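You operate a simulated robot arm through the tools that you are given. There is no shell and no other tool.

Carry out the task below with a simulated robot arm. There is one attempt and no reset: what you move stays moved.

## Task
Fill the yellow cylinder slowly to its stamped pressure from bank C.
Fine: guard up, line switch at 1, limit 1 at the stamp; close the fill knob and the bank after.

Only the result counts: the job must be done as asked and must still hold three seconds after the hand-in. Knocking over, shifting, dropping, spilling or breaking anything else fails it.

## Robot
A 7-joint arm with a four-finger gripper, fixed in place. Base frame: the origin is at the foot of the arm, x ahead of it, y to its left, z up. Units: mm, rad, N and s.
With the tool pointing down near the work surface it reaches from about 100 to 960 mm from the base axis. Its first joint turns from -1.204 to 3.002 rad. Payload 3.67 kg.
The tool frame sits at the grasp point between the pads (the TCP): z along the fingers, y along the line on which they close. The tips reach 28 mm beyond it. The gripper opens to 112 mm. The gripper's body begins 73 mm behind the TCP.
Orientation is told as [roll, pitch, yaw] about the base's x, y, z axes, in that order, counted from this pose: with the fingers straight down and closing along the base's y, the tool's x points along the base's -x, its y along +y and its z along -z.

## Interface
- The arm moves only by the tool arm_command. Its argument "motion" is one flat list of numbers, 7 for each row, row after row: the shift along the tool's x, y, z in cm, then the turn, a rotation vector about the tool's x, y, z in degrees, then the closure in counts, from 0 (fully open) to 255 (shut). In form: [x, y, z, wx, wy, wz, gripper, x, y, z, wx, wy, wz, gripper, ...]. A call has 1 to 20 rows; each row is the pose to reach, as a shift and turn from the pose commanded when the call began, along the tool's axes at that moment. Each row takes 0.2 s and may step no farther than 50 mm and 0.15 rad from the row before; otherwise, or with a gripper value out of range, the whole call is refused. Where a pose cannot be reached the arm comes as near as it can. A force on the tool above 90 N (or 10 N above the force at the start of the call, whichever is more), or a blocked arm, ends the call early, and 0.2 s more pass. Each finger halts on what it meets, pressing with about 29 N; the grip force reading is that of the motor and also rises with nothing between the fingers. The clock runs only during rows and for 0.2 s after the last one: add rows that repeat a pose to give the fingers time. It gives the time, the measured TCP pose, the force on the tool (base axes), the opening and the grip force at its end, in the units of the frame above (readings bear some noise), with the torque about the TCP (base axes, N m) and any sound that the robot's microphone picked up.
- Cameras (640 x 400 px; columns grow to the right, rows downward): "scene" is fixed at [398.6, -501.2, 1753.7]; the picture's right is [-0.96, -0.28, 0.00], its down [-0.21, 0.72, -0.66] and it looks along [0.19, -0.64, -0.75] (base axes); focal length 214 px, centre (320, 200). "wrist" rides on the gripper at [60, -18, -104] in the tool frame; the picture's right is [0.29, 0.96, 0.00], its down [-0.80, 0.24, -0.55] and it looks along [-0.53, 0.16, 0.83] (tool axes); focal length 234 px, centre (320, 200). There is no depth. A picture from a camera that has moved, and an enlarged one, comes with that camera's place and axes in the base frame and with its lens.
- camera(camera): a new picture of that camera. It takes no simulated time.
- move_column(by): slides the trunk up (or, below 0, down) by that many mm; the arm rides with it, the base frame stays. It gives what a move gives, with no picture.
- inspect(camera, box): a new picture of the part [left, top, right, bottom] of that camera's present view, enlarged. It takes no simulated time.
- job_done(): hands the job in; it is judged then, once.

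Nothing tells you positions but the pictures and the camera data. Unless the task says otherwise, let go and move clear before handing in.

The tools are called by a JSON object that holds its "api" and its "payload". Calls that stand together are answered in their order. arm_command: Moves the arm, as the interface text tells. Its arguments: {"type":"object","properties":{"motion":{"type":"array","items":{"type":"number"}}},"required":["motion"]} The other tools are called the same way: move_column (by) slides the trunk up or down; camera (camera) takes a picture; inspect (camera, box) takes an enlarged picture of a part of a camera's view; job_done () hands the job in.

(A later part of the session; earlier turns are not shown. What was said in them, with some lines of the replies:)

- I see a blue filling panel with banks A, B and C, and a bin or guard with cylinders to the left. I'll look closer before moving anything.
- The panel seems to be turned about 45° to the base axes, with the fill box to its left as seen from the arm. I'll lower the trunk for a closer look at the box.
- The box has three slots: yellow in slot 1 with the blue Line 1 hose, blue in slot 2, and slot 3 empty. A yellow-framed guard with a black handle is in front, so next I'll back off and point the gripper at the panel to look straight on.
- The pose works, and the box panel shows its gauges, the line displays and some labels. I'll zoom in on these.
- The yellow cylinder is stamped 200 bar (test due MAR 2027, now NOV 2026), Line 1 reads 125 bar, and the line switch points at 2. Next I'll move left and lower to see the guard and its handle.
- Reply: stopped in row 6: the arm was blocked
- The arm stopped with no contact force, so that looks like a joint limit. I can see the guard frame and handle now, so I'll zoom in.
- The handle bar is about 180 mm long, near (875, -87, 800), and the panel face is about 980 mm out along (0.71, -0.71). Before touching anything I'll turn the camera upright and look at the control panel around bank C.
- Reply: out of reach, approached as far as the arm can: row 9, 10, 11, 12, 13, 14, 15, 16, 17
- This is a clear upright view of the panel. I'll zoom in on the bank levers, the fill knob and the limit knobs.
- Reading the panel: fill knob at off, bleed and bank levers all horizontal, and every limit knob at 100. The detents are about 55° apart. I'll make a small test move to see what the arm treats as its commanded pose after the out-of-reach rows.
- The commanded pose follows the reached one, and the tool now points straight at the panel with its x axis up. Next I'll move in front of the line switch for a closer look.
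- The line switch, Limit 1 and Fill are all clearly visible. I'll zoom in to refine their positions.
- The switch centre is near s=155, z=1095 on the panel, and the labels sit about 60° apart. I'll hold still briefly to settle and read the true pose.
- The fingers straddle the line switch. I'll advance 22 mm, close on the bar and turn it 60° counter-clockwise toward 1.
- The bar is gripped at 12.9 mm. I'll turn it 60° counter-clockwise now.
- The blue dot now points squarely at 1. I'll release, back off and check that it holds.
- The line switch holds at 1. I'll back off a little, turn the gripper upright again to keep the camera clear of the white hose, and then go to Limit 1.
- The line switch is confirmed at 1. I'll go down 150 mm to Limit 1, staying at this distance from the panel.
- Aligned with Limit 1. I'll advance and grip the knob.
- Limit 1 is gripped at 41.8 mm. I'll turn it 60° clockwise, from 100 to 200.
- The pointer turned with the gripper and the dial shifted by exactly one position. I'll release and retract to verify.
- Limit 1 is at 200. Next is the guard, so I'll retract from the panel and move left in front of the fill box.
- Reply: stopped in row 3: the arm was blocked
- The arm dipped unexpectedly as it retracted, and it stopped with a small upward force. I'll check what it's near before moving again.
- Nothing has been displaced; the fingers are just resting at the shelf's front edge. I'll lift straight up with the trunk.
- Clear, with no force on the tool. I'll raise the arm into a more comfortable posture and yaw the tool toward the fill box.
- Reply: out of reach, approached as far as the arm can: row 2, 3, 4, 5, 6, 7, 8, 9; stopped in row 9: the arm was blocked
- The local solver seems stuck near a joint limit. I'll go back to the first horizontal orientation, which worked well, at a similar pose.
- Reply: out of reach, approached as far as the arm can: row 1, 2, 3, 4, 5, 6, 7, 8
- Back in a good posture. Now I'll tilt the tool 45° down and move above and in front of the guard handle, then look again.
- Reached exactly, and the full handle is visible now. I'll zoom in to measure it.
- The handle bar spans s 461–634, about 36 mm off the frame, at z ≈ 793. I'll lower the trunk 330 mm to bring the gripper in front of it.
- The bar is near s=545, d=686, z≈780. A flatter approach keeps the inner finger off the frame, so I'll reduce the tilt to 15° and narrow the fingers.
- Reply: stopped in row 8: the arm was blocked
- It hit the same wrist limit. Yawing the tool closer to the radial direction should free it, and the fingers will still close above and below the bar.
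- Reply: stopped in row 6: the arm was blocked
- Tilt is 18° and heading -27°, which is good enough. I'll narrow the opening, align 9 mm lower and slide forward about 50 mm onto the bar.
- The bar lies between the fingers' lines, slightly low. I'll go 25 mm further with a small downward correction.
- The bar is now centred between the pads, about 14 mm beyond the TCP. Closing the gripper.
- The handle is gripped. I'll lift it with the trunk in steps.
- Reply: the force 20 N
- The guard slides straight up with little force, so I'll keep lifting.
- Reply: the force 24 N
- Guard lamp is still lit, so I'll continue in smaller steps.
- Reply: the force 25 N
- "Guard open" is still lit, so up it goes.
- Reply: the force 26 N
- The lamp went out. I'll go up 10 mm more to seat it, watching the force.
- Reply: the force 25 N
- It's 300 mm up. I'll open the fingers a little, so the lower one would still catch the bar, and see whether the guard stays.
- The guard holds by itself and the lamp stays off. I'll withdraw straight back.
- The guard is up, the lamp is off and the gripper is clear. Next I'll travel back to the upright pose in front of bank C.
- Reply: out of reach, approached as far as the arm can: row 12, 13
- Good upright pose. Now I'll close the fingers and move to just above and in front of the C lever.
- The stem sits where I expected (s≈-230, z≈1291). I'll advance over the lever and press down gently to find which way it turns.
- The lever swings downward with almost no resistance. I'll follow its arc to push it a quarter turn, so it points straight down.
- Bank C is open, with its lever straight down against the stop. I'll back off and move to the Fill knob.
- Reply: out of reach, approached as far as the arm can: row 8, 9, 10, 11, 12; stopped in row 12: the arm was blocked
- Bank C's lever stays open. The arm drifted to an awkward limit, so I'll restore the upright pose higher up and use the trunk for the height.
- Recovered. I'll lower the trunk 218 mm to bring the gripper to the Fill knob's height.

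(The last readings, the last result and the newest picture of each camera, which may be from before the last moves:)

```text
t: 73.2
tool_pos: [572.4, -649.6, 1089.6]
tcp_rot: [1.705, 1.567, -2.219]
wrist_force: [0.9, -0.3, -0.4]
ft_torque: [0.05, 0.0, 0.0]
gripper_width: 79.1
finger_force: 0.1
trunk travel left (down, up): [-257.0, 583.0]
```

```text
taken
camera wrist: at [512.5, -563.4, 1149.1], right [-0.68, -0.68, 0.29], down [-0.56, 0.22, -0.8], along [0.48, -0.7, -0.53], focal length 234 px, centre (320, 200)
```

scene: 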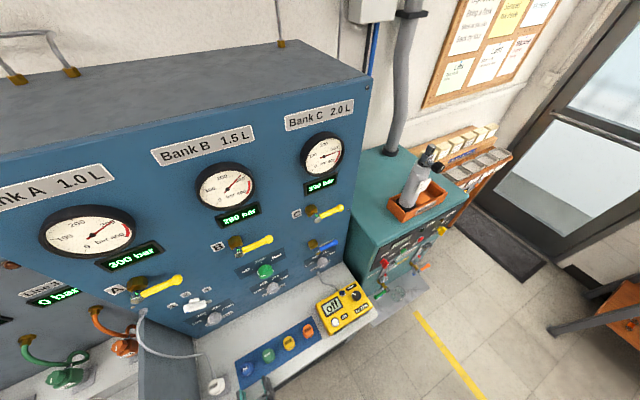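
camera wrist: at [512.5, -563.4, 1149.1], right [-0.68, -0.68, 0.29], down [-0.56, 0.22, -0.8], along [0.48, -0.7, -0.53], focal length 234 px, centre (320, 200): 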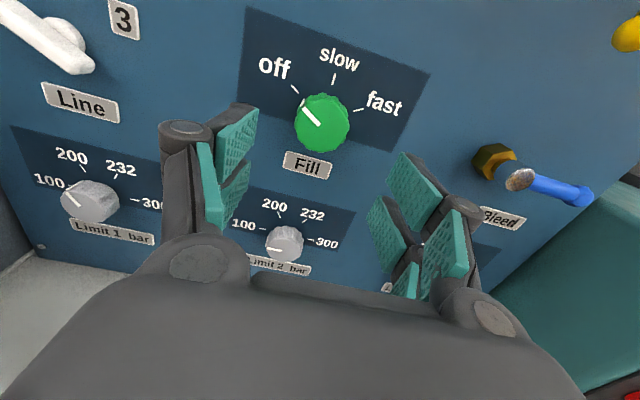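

Well aligned; the Fill knob centre is at s≈-54, z≈1095. I'll advance and grip it.

{"api": "arm_command", "payload": {"motion": [0.6, 0, 3, 0, 0, 0, 75, 0.6, 0, 6, 0, 0, 0, 75, 0.6, 0, 8.2, 0, 0, 0, 75, 0.6, 0, 8.2, 0, 0, 0, 75, 0.6, 0, 8.2, 0, 0, 0, 160, 0.6, 0, 8.2, 0, 0, 0, 200, 0.6, 0, 8.2, 0, 0, 0, 200]}}

{"api": "camera", "payload": {"camera": "wrist"}}

{"api": "inspect", "payload": {"camera": "scene", "box": [0, 180, 60, 400]}}

```text
t: 74.8
tool_pos: [632.2, -709.3, 1095.0]
tcp_rot: [1.655, 1.568, -2.27]
wrist_force: [3.5, 1.6, 0.7]
ft_torque: [0.01, -0.11, 0.33]
gripper_width: 46.2
finger_force: 45.0
trunk travel left (down, up): [-257.0, 583.0]
```

```text
taken
camera wrist: at [571.7, -622.7, 1154.0], right [-0.68, -0.68, 0.29], down [-0.56, 0.22, -0.8], along [0.48, -0.7, -0.53], focal length 234 px, centre (320, 200)
```

wrist: 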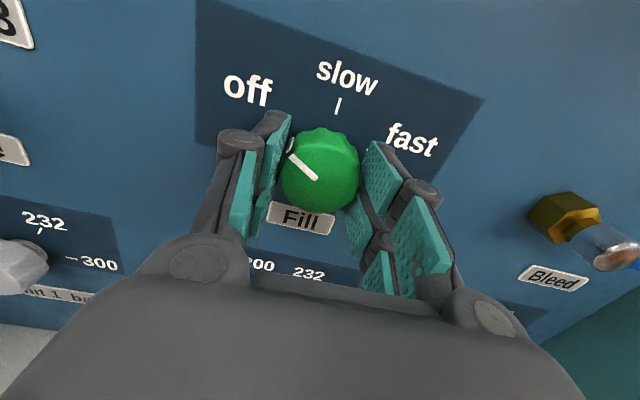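

```text
1.82 times, centred on (30, 290) of scene
camera zoom: at [398.6, -501.2, 1753.7], right [-0.96, -0.28, 0.0], down [-0.21, 0.72, -0.66], along [0.19, -0.64, -0.75], focal length 390 px, centre (847, 36)
```

zoom: 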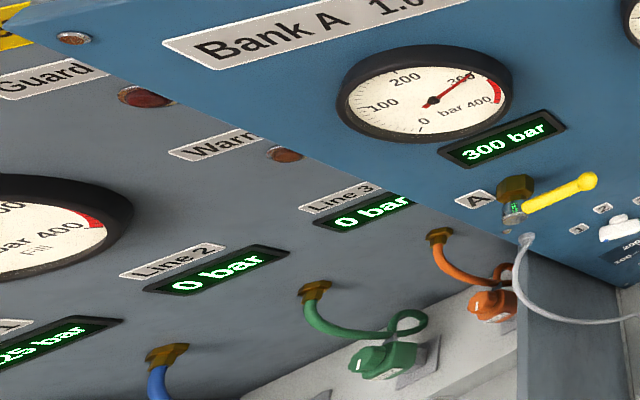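

The knob is gripped and the guard lamp is still off. I'll turn Fill 60° clockwise, from off to slow.

{"api": "arm_command", "payload": {"motion": [0, 0, 0, 0, 0, 8.55, 200, 0, 0, 0, 0, 0, 17.1, 200, 0, 0, 0, 0, 0, 25.65, 200, 0, 0, 0, 0, 0, 34.2, 200, 0, 0, 0, 0, 0, 42.75, 200, 0, 0, 0, 0, 0, 51.3, 200, 0, 0, 0, 0, 0, 59.8, 200]}}

{"api": "camera", "payload": {"camera": "wrist"}}

{"api": "inspect", "payload": {"camera": "scene", "box": [0, 160, 20, 400]}}

{"api": "inspect", "payload": {"camera": "scene", "box": [270, 120, 380, 230]}}

```text
t: 76.4
tool_pos: [631.2, -708.8, 1095.1]
tcp_rot: [-1.572, 0.532, 0.786]
wrist_force: [40.5, -7.6, 18.6]
ft_torque: [-0.28, -0.32, 0.46]
gripper_width: 46.4
finger_force: 45.3
trunk travel left (down, up): [-257.0, 583.0]
```

```text
taken
camera wrist: at [528.8, -665.6, 1140.2], right [-0.52, -0.52, -0.68], down [0.01, 0.79, -0.61], along [0.86, -0.32, -0.41], focal length 234 px, centre (320, 200)
```

wrist: 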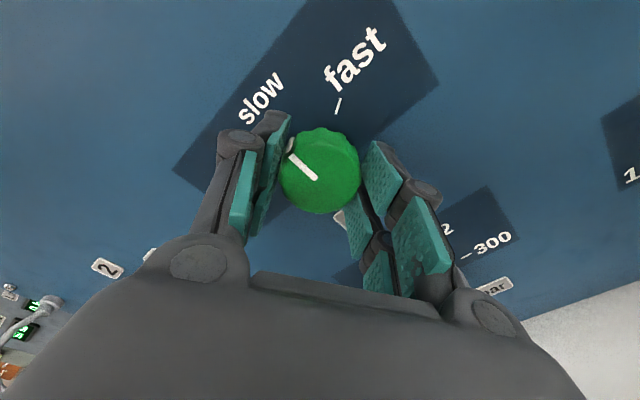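

```text
1.67 times, centred on (10, 280) of scene
camera zoom: at [398.6, -501.2, 1753.7], right [-0.96, -0.28, 0.0], down [-0.21, 0.72, -0.66], along [0.19, -0.64, -0.75], focal length 358 px, centre (837, 67)
```

zoom: 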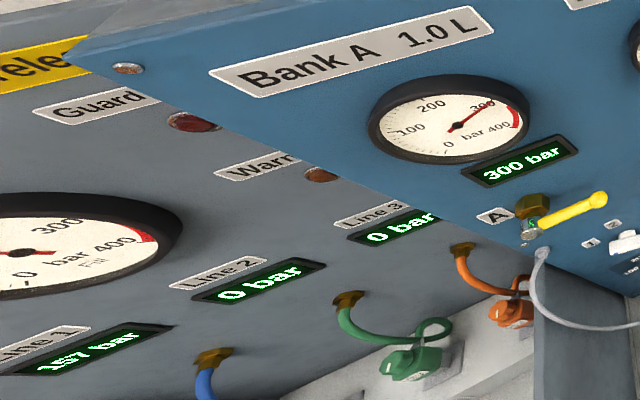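

```text
3.64 times, centred on (325, 175) of scene
camera zoom: at [398.6, -501.2, 1753.7], right [-0.96, -0.28, 0.0], down [-0.21, 0.72, -0.66], along [0.19, -0.64, -0.75], focal length 780 px, centre (302, 291)
```

zoom: 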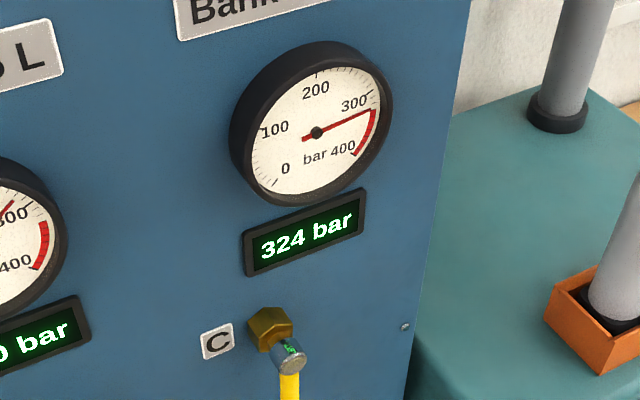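

It's filling: Line 1 is at 157 bar and bank C at 324. I'll keep holding the knob and watch in short steps.

{"api": "arm_command", "payload": {"motion": [0, 0, 0, 0, 0, 0, 200]}}

{"api": "inspect", "payload": {"camera": "scene", "box": [0, 160, 20, 400]}}

```text
t: 76.8
tool_pos: [631.7, -709.1, 1095.0]
tcp_rot: [-1.571, 0.532, 0.787]
wrist_force: [38.2, -9.1, 18.7]
ft_torque: [-0.05, -0.08, 1.02]
gripper_width: 46.1
finger_force: 45.5
trunk travel left (down, up): [-257.0, 583.0]
```

```text
1.67 times, centred on (10, 280) of scene
camera zoom: at [398.6, -501.2, 1753.7], right [-0.96, -0.28, 0.0], down [-0.21, 0.72, -0.66], along [0.19, -0.64, -0.75], focal length 358 px, centre (837, 67)
```

zoom: 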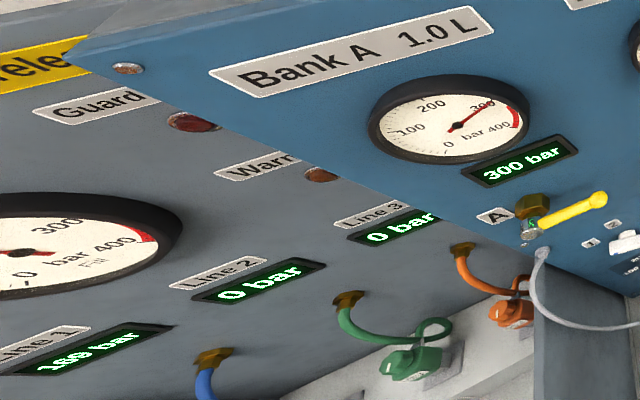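

{"api": "inspect", "payload": {"camera": "scene", "box": [0, 366, 4, 400]}}

{"api": "inspect", "payload": {"camera": "scene", "box": [0, 300, 6, 400]}}

```text
11.76 times, centred on (2, 383) of scene
camera zoom: at [398.6, -501.2, 1753.7], right [-0.96, -0.28, 0.0], down [-0.21, 0.72, -0.66], along [0.19, -0.64, -0.75], focal length 2523 px, centre (4061, -1953)
```

zoom: 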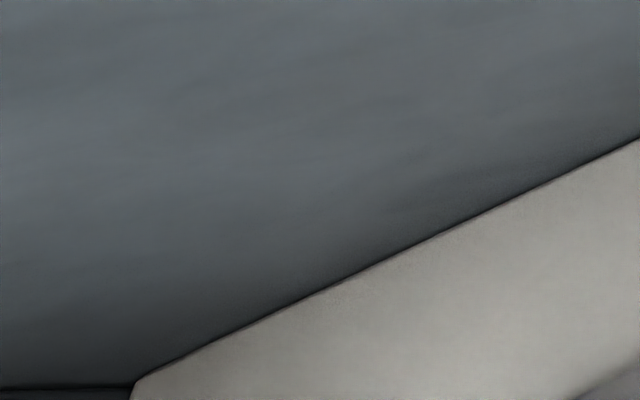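

```text
4.00 times, centred on (3, 350) of scene
camera zoom: at [398.6, -501.2, 1753.7], right [-0.96, -0.28, 0.0], down [-0.21, 0.72, -0.66], along [0.19, -0.64, -0.75], focal length 858 px, centre (1588, -400)
```

zoom: 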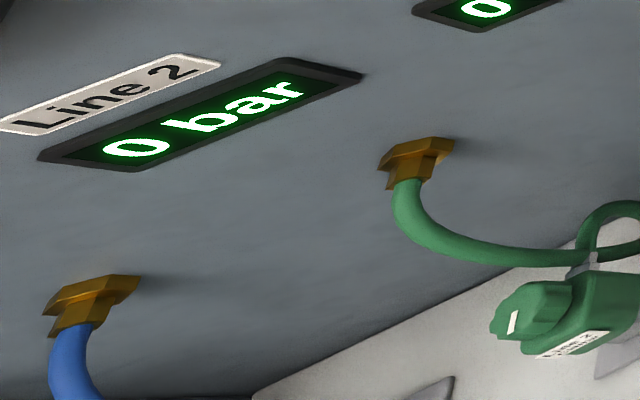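

{"api": "inspect", "payload": {"camera": "scene", "box": [-180, 340, -80, 400]}}

{"api": "inspect", "payload": {"camera": "scene", "box": [290, 160, 360, 200]}}

```text
refused: -180 is not a number from 0 to 640
```

```text
9.14 times, centred on (325, 180) of scene
camera zoom: at [398.6, -501.2, 1753.7], right [-0.96, -0.28, 0.0], down [-0.21, 0.72, -0.66], along [0.19, -0.64, -0.75], focal length 1961 px, centre (274, 383)
```

zoom: 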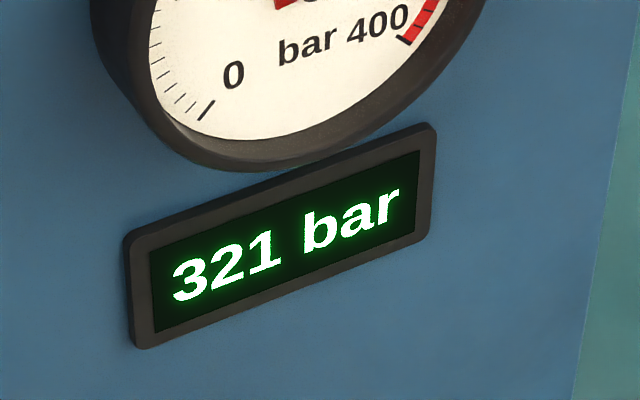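

Line 1 reads about 168 bar, which matches bank C at 321 (2 L feeding 0.4 L). The target is reached when bank C gets to about 315.

{"api": "arm_command", "payload": {"motion": [0, 0, 0, 0, 0, 0, 200, 0, 0, 0, 0, 0, 0, 200]}}

{"api": "inspect", "payload": {"camera": "scene", "box": [0, 190, 6, 400]}}

{"api": "inspect", "payload": {"camera": "scene", "box": [290, 160, 360, 200]}}

```text
t: 77.4
tool_pos: [632.9, -710.3, 1094.6]
tcp_rot: [-1.57, 0.533, 0.785]
wrist_force: [37.1, -10.3, 21.7]
ft_torque: [-0.19, -0.17, 0.29]
gripper_width: 46.0
finger_force: 45.4
trunk travel left (down, up): [-257.0, 583.0]
```

```text
1.90 times, centred on (3, 295) of scene
camera zoom: at [398.6, -501.2, 1753.7], right [-0.96, -0.28, 0.0], down [-0.21, 0.72, -0.66], along [0.19, -0.64, -0.75], focal length 408 px, centre (924, 19)
```

zoom: 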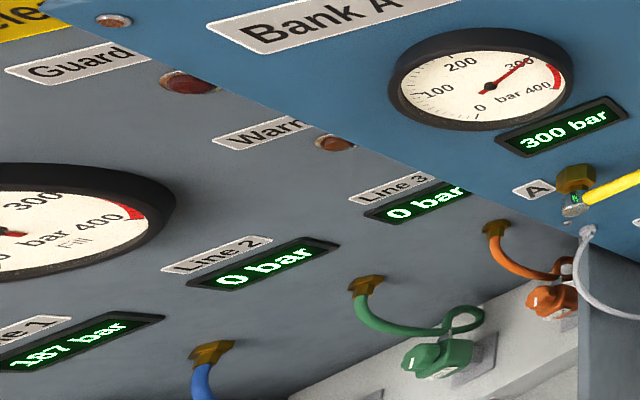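

```text
9.14 times, centred on (325, 180) of scene
camera zoom: at [398.6, -501.2, 1753.7], right [-0.96, -0.28, 0.0], down [-0.21, 0.72, -0.66], along [0.19, -0.64, -0.75], focal length 1961 px, centre (274, 383)
```

zoom: 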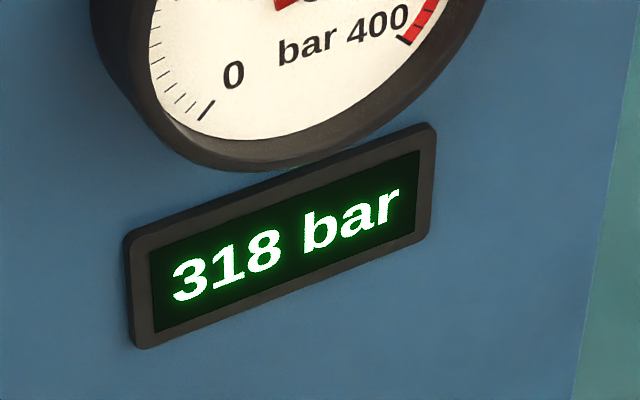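

187 bar now. One more short step of 0.4 s.

{"api": "arm_command", "payload": {"motion": [0, 0, 0, 0, 0, 0, 200]}}

{"api": "inspect", "payload": {"camera": "scene", "box": [0, 190, 6, 400]}}

{"api": "inspect", "payload": {"camera": "scene", "box": [290, 160, 360, 200]}}

```text
t: 77.8
tool_pos: [632.1, -708.7, 1095.3]
tcp_rot: [-1.57, 0.533, 0.787]
wrist_force: [38.5, -11.7, 22.1]
ft_torque: [-0.32, -0.33, 0.02]
gripper_width: 46.3
finger_force: 45.1
trunk travel left (down, up): [-257.0, 583.0]
```

```text
1.90 times, centred on (3, 295) of scene
camera zoom: at [398.6, -501.2, 1753.7], right [-0.96, -0.28, 0.0], down [-0.21, 0.72, -0.66], along [0.19, -0.64, -0.75], focal length 408 px, centre (924, 19)
```

zoom: 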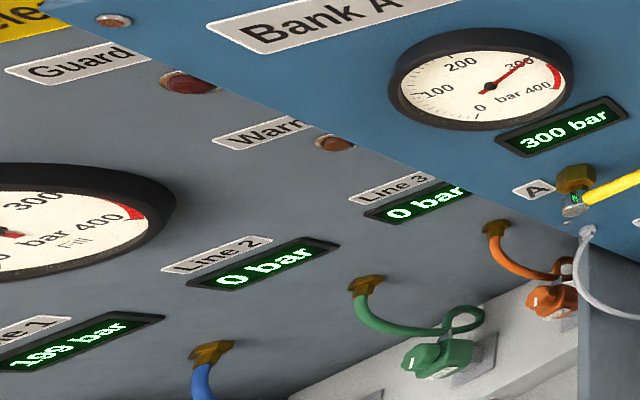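

```text
9.14 times, centred on (325, 180) of scene
camera zoom: at [398.6, -501.2, 1753.7], right [-0.96, -0.28, 0.0], down [-0.21, 0.72, -0.66], along [0.19, -0.64, -0.75], focal length 1961 px, centre (274, 383)
```

zoom: 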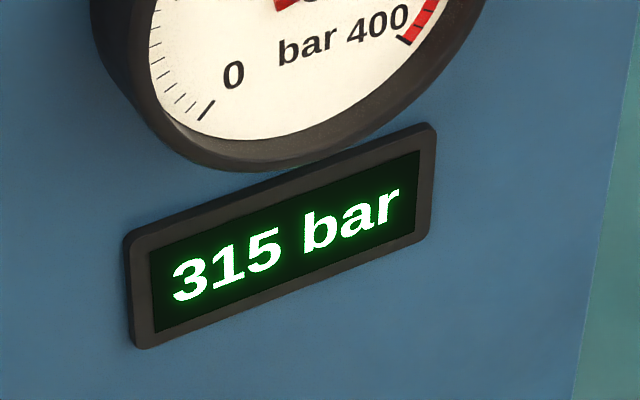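

199 bar now, so I'll close the Fill knob by turning it 60° counter-clockwise.

{"api": "arm_command", "payload": {"motion": [0, 0, 0, 0, 0, -8.55, 200, 0, 0, 0, 0, 0, -17.1, 200, 0, 0, 0, 0, 0, -25.65, 200, 0, 0, 0, 0, 0, -34.2, 200, 0, 0, 0, 0, 0, -42.75, 200, 0, 0, 0, 0, 0, -51.3, 200, 0, 0, 0, 0, 0, -59.8, 200, 0, 0, 0, 0, 0, -60.5, 200]}}

{"api": "inspect", "payload": {"camera": "scene", "box": [0, 190, 6, 400]}}

{"api": "camera", "payload": {"camera": "wrist"}}

{"api": "inspect", "payload": {"camera": "scene", "box": [290, 160, 360, 200]}}

```text
t: 79.6
tool_pos: [630.5, -709.2, 1095.0]
tcp_rot: [1.539, 1.551, -2.385]
wrist_force: [30.1, -7.3, 21.0]
ft_torque: [0.31, -1.2, 0.35]
gripper_width: 46.4
finger_force: 45.1
trunk travel left (down, up): [-257.0, 583.0]
```

```text
1.90 times, centred on (3, 295) of scene
camera zoom: at [398.6, -501.2, 1753.7], right [-0.96, -0.28, 0.0], down [-0.21, 0.72, -0.66], along [0.19, -0.64, -0.75], focal length 408 px, centre (924, 19)
```

zoom: 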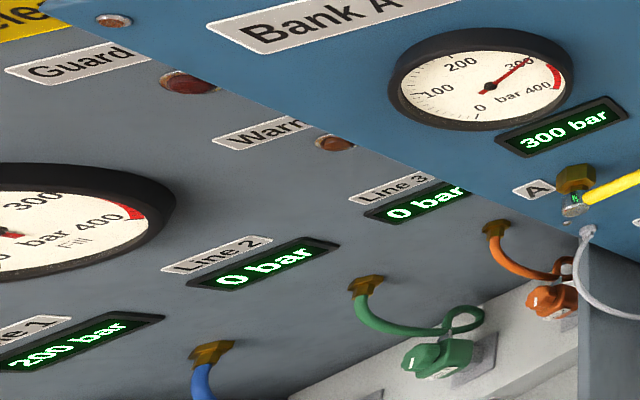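

```text
taken
camera wrist: at [571.5, -621.4, 1153.6], right [-0.67, -0.67, 0.31], down [-0.57, 0.21, -0.79], along [0.47, -0.71, -0.53], focal length 234 px, centre (320, 200)
```

wrist: 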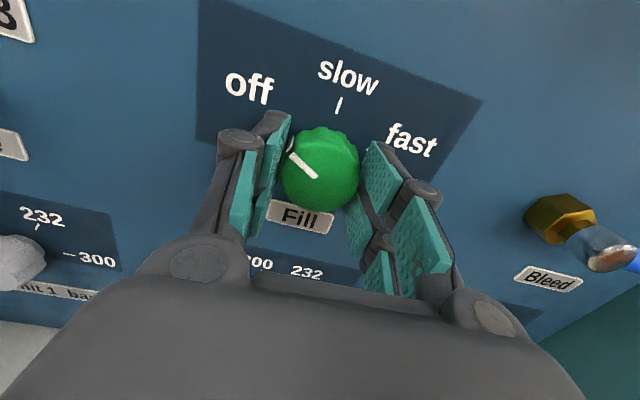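

```text
9.14 times, centred on (325, 180) of scene
camera zoom: at [398.6, -501.2, 1753.7], right [-0.96, -0.28, 0.0], down [-0.21, 0.72, -0.66], along [0.19, -0.64, -0.75], focal length 1961 px, centre (274, 383)
```

zoom: 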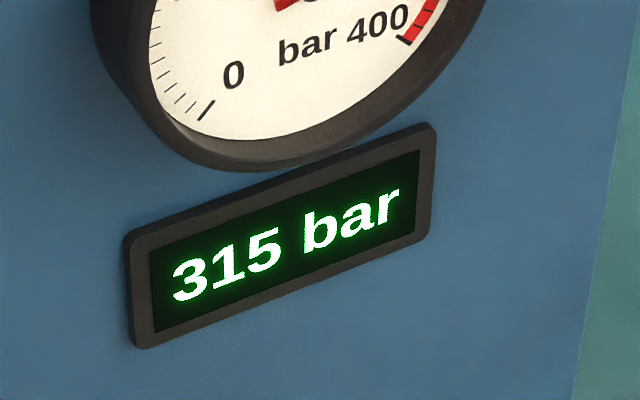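

Line 1 reads exactly 200 bar and Fill is back at off. I'll release and back away.

{"api": "arm_command", "payload": {"motion": [0, 0, 0, 0, 0, 0, 100, 0, 0, 0, 0, 0, 0, 75, 0, 0, 0, 0, 0, 0, 75, 0, 0, -3, 0, 0, 0, 75, 0, 0, -6, 0, 0, 0, 75, 0, 0, -9, 0, 0, 0, 75, 0, 0, -9, 0, 0, 0, 75]}}

{"api": "camera", "payload": {"camera": "wrist"}}

```text
t: 81.2
tool_pos: [564.0, -647.8, 1095.4]
tcp_rot: [1.594, 1.555, -2.335]
wrist_force: [-0.3, -0.6, -0.4]
ft_torque: [0.01, -0.01, -0.01]
gripper_width: 79.1
finger_force: 0.0
trunk travel left (down, up): [-257.0, 583.0]
```

```text
taken
camera wrist: at [504.9, -560.8, 1154.5], right [-0.67, -0.67, 0.3], down [-0.57, 0.21, -0.79], along [0.47, -0.71, -0.53], focal length 234 px, centre (320, 200)
```

wrist: 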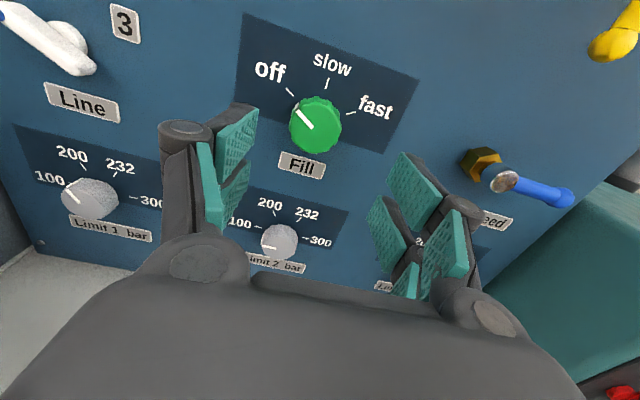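

Fill is at off and released. Now I'll raise the trunk to bank C's lever height and come in on its left side with closed fingers.

{"api": "move_column", "payload": {"by": 141}}

{"api": "arm_command", "payload": {"motion": [0, 3.5, 0, 0, 0, 0, 200, 0, 7, 0, 0, 0, 0, 255, 0, 10.5, 0, 0, 0, 0, 255, 0, 13.8, 0, 0, 0, 0, 255, 0, 13.8, 0, 0, 0, 0, 255, 0, 13.8, 0, 0, 0, 0, 255]}}

{"api": "camera", "payload": {"camera": "wrist"}}

```text
t: 82.9
tool_pos: [566.1, -648.1, 1235.3]
tcp_rot: [1.578, 1.556, -2.35]
wrist_force: [-0.7, 0.0, -0.6]
ft_torque: [-0.03, 0.0, 0.0]
gripper_width: 79.3
finger_force: 0.0
trunk travel left (down, up): [-398.0, 442.0]
```

```text
t: 84.3
tool_pos: [467.4, -747.8, 1238.1]
tcp_rot: [1.609, 1.552, -2.317]
wrist_force: [0.4, -0.1, 0.2]
ft_torque: [-0.01, 0.0, 0.04]
gripper_width: 0.1
finger_force: 29.2
trunk travel left (down, up): [-398.0, 442.0]
```

```text
taken
camera wrist: at [408.5, -659.8, 1296.9], right [-0.67, -0.67, 0.3], down [-0.57, 0.21, -0.79], along [0.47, -0.71, -0.53], focal length 234 px, centre (320, 200)
```

wrist: 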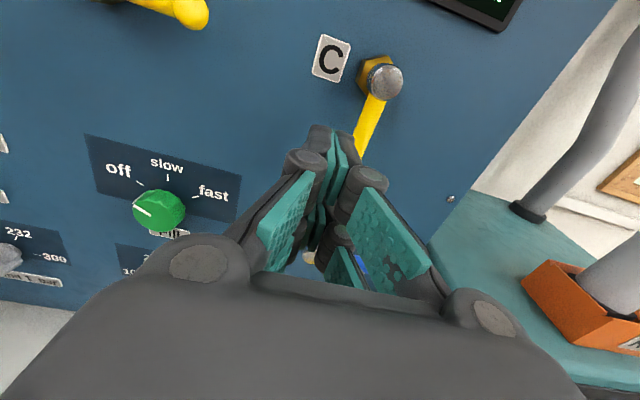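

Positioned left of the lever. I'll advance 68 mm and push it back along the arc to horizontal.

{"api": "arm_command", "payload": {"motion": [0, 0, 2.3, 0, 0, 0, 255, 0, 0, 4.6, 0, 0, 0, 255, 0, 0, 6.8, 0, 0, 0, 255, 0, 0, 6.8, 0, 0, 0, 255, -0.1, 0.9, 6.8, 0, 0, 0, 255, -0.2, 1.72, 6.8, 0, 0, 0, 255, -0.3, 2.5, 6.8, 0, 0, 0, 255, -0.37, 3.19, 6.8, 0, 0, 0, 255, -0.3, 3.95, 6.8, 0, 0, 0, 255, -0.16, 4.66, 6.8, 0, 0, 0, 255, 0.1, 5.35, 6.8, 0, 0, 0, 255, 0.42, 6.02, 6.8, 0, 0, 0, 255, 0.85, 6.6, 6.8, 0, 0, 0, 255, 1.34, 7.18, 6.8, 0, 0, 0, 255, 1.9, 7.65, 6.8, 0, 0, 0, 255, 2.53, 8.07, 6.8, 0, 0, 0, 255, 3.2, 8.35, 6.8, 0, 0, 0, 255, 3.9, 8.62, 6.8, 0, 0, 0, 255, 4.1, 8.62, 6.8, 0, 0, 0, 255, 4.1, 8.62, 6.8, 0, 0, 0, 255]}}

{"api": "camera", "payload": {"camera": "wrist"}}

{"api": "inspect", "payload": {"camera": "scene", "box": [270, 160, 380, 270]}}

```text
t: 88.5
tool_pos: [457.2, -879.2, 1257.1]
tcp_rot: [0.253, 1.543, 2.603]
wrist_force: [-2.5, -2.7, -137.7]
ft_torque: [2.39, 2.64, 1.05]
gripper_width: 6.2
finger_force: 35.3
trunk travel left (down, up): [-398.0, 442.0]
```

```text
taken
camera wrist: at [399.6, -792.6, 1318.9], right [-0.68, -0.68, 0.29], down [-0.58, 0.24, -0.78], along [0.46, -0.7, -0.55], focal length 234 px, centre (320, 200)
```

wrist: 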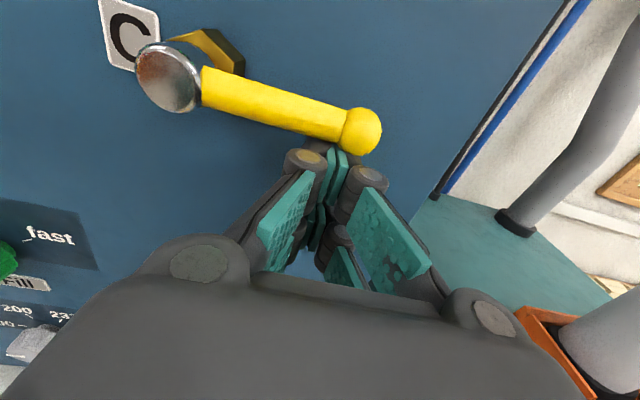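

```text
3.64 times, centred on (325, 215) of scene
camera zoom: at [398.6, -501.2, 1753.7], right [-0.96, -0.28, 0.0], down [-0.21, 0.72, -0.66], along [0.19, -0.64, -0.75], focal length 780 px, centre (302, 146)
```

zoom: 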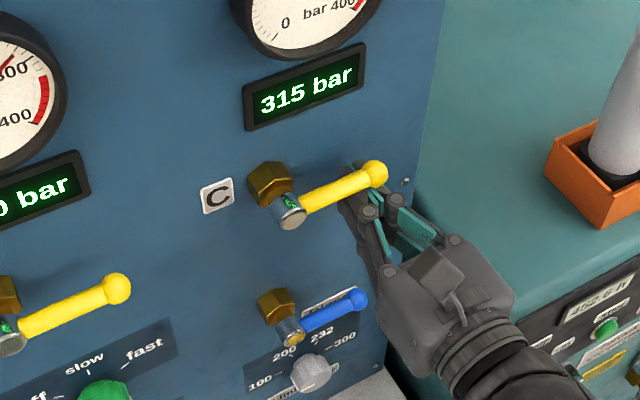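

The lever is back to horizontal against its stop, but I'm pressing too hard (138 N). I'll back down right away and withdraw.

{"api": "arm_command", "payload": {"motion": [-2.5, 0, 0, 0, 0, 0, 255, -4, 0, 0, 0, 0, 0, 255, -4, 0, 0, 0, 0, 0, 255]}}

{"api": "camera", "payload": {"camera": "wrist"}}

{"api": "inspect", "payload": {"camera": "scene", "box": [270, 160, 380, 270]}}

```text
t: 88.8
tool_pos: [441.6, -751.1, 1328.0]
tcp_rot: [2.454, 1.471, -1.484]
wrist_force: [-0.9, -1.5, -0.1]
ft_torque: [-0.05, -0.04, 0.19]
gripper_width: 0.0
finger_force: 36.3
trunk travel left (down, up): [-398.0, 442.0]
stopped in row 1: the arm was blocked; the commanded pose is now the measured one
```

```text
taken
camera wrist: at [382.5, -659.0, 1377.4], right [-0.69, -0.64, 0.35], down [-0.55, 0.15, -0.82], along [0.47, -0.76, -0.45], focal length 234 px, centre (320, 200)
```

wrist: 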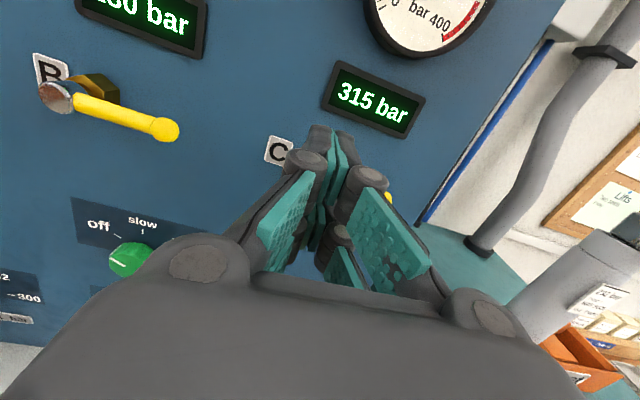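

```text
3.64 times, centred on (325, 215) of scene
camera zoom: at [398.6, -501.2, 1753.7], right [-0.96, -0.28, 0.0], down [-0.21, 0.72, -0.66], along [0.19, -0.64, -0.75], focal length 780 px, centre (302, 146)
```

zoom: 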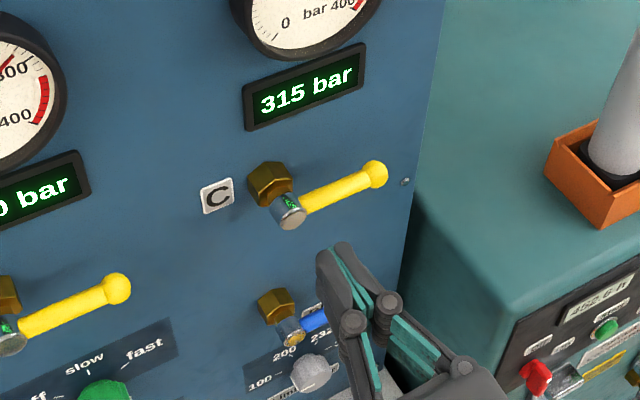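

The arm sprang clear and lever C is horizontal again, matching its original position. I'll retract and check everything.

{"api": "arm_command", "payload": {"motion": [0, 0, -4, 0, 0, 0, 255, 0, 0, -8, 0, 0, 0, 255, 0, 0, -12, 0, 0, 0, 255, 0, 0, -12, 0, 0, 0, 255]}}

{"api": "camera", "payload": {"camera": "wrist"}}

{"api": "camera", "payload": {"camera": "scene"}}

{"api": "inspect", "payload": {"camera": "scene", "box": [0, 190, 6, 400]}}

{"api": "inspect", "payload": {"camera": "scene", "box": [130, 250, 310, 350]}}

{"api": "inspect", "payload": {"camera": "scene", "box": [280, 190, 380, 280]}}

```text
t: 89.8
tool_pos: [361.3, -675.9, 1311.9]
tcp_rot: [2.394, 1.478, -1.538]
wrist_force: [0.4, 0.1, 0.9]
ft_torque: [0.04, 0.02, -0.02]
gripper_width: 0.1
finger_force: 34.9
trunk travel left (down, up): [-398.0, 442.0]
```

```text
taken
camera wrist: at [302.4, -584.8, 1362.0], right [-0.68, -0.64, 0.35], down [-0.56, 0.15, -0.82], along [0.47, -0.75, -0.46], focal length 234 px, centre (320, 200)
```

wrist: 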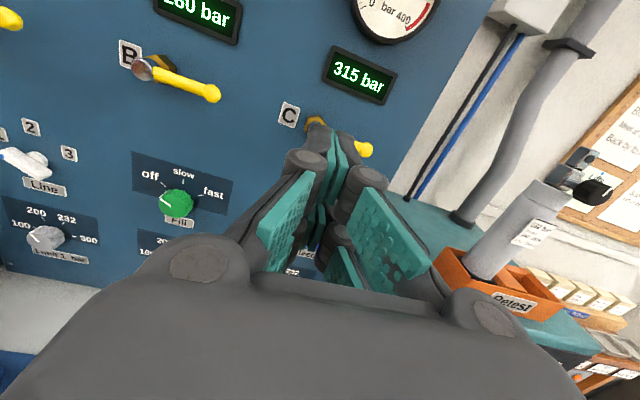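

```text
taken
```

scene: 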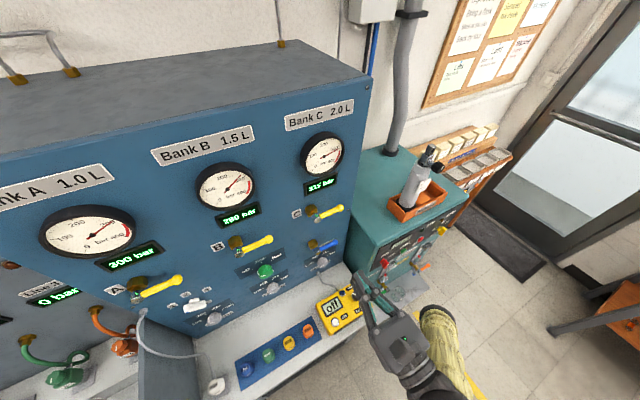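

```text
1.90 times, centred on (3, 295) of scene
camera zoom: at [398.6, -501.2, 1753.7], right [-0.96, -0.28, 0.0], down [-0.21, 0.72, -0.66], along [0.19, -0.64, -0.75], focal length 408 px, centre (924, 19)
```

zoom: 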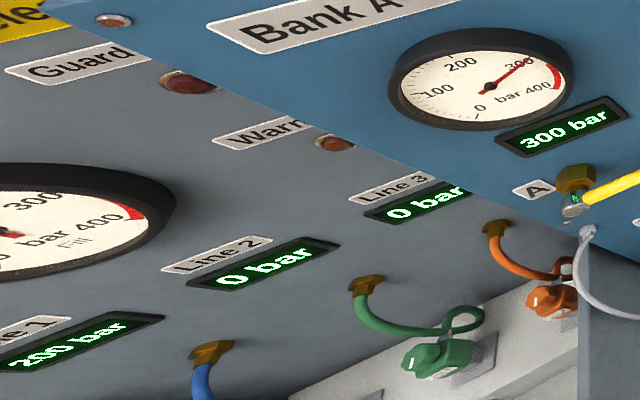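

```text
3.56 times, centred on (220, 300) of scene
camera zoom: at [398.6, -501.2, 1753.7], right [-0.96, -0.28, 0.0], down [-0.21, 0.72, -0.66], along [0.19, -0.64, -0.75], focal length 763 px, centre (676, -156)
```

zoom: 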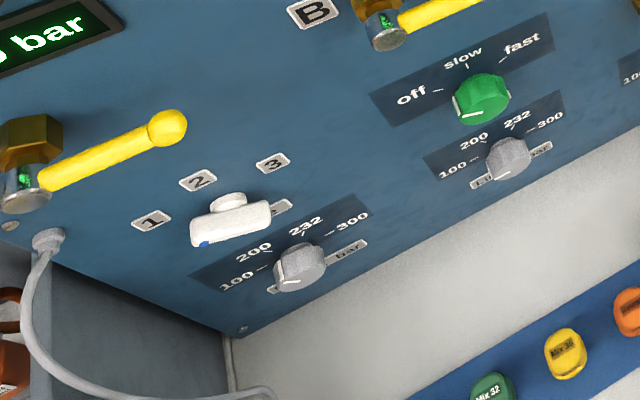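

```text
4.44 times, centred on (330, 235) of scene
camera zoom: at [398.6, -501.2, 1753.7], right [-0.96, -0.28, 0.0], down [-0.21, 0.72, -0.66], along [0.19, -0.64, -0.75], focal length 953 px, centre (276, 44)
```

zoom: 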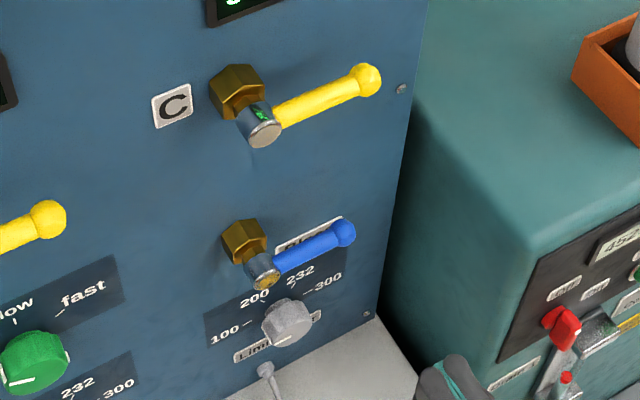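

Lever C looks identical to its starting picture, and Line 1 holds 200 bar. One last close check of the Limit 1 and Fill pointers.

{"api": "inspect", "payload": {"camera": "wrist", "box": [0, 110, 240, 270]}}

{"api": "inspect", "payload": {"camera": "scene", "box": [300, 260, 460, 400]}}

```text
2.50 times, centred on (120, 190) of wrist
camera zoom: at [302.4, -584.8, 1362.0], right [-0.68, -0.64, 0.35], down [-0.56, 0.15, -0.82], along [0.47, -0.75, -0.46], focal length 585 px, centre (820, 225)
```

zoom: 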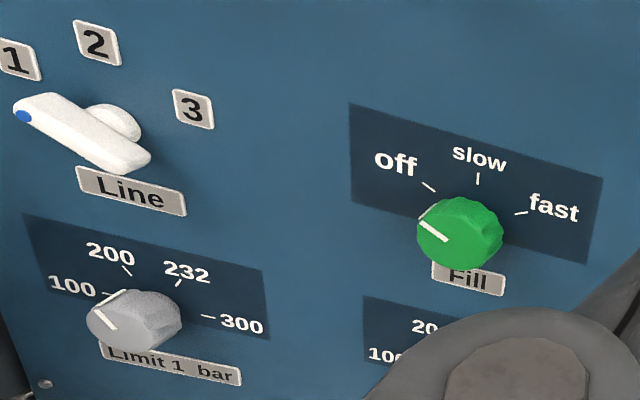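

```text
2.86 times, centred on (380, 330) of scene
camera zoom: at [398.6, -501.2, 1753.7], right [-0.96, -0.28, 0.0], down [-0.21, 0.72, -0.66], along [0.19, -0.64, -0.75], focal length 613 px, centre (149, -171)
```

zoom: 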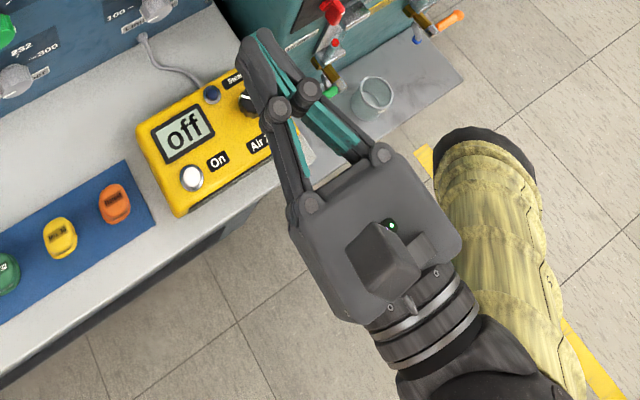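

Final check: guard up with its lamp off, line switch at 1, Limit 1 at 200, Line 1 holding 200 bar, Fill off, bank C closed at 315 bar, and the gripper clear. I'm handing in.

{"api": "job_done", "payload": {}}

```text
The job is handed in.
```

I filled the yellow cylinder from bank C at the slow setting to its stamped 200 bar, and I've handed the job in. The result of the judging isn't known yet.

- **Setup:** the guard is up with its "Guard open" lamp off. The line switch is at 1 and Limit 1 is at 200.
- **Fill:** Line 1 rose from 125 bar to 200 bar and was still reading 200 at the last check. Bank C dropped from 330 to 315 bar, and the "Warm fill" lamp stayed off.
- **Closed after:** the fill knob is back at off, and bank C's lever is back in its closed position.
- **Too much force on bank C's lever:** I pressed it with about 138 N against its stop while closing it, more than intended. It looks the same as at the start and I saw no damage.
- **Brief contact with the shelf:** earlier the gripper touched the shelf's front edge lightly. I saw nothing displaced.
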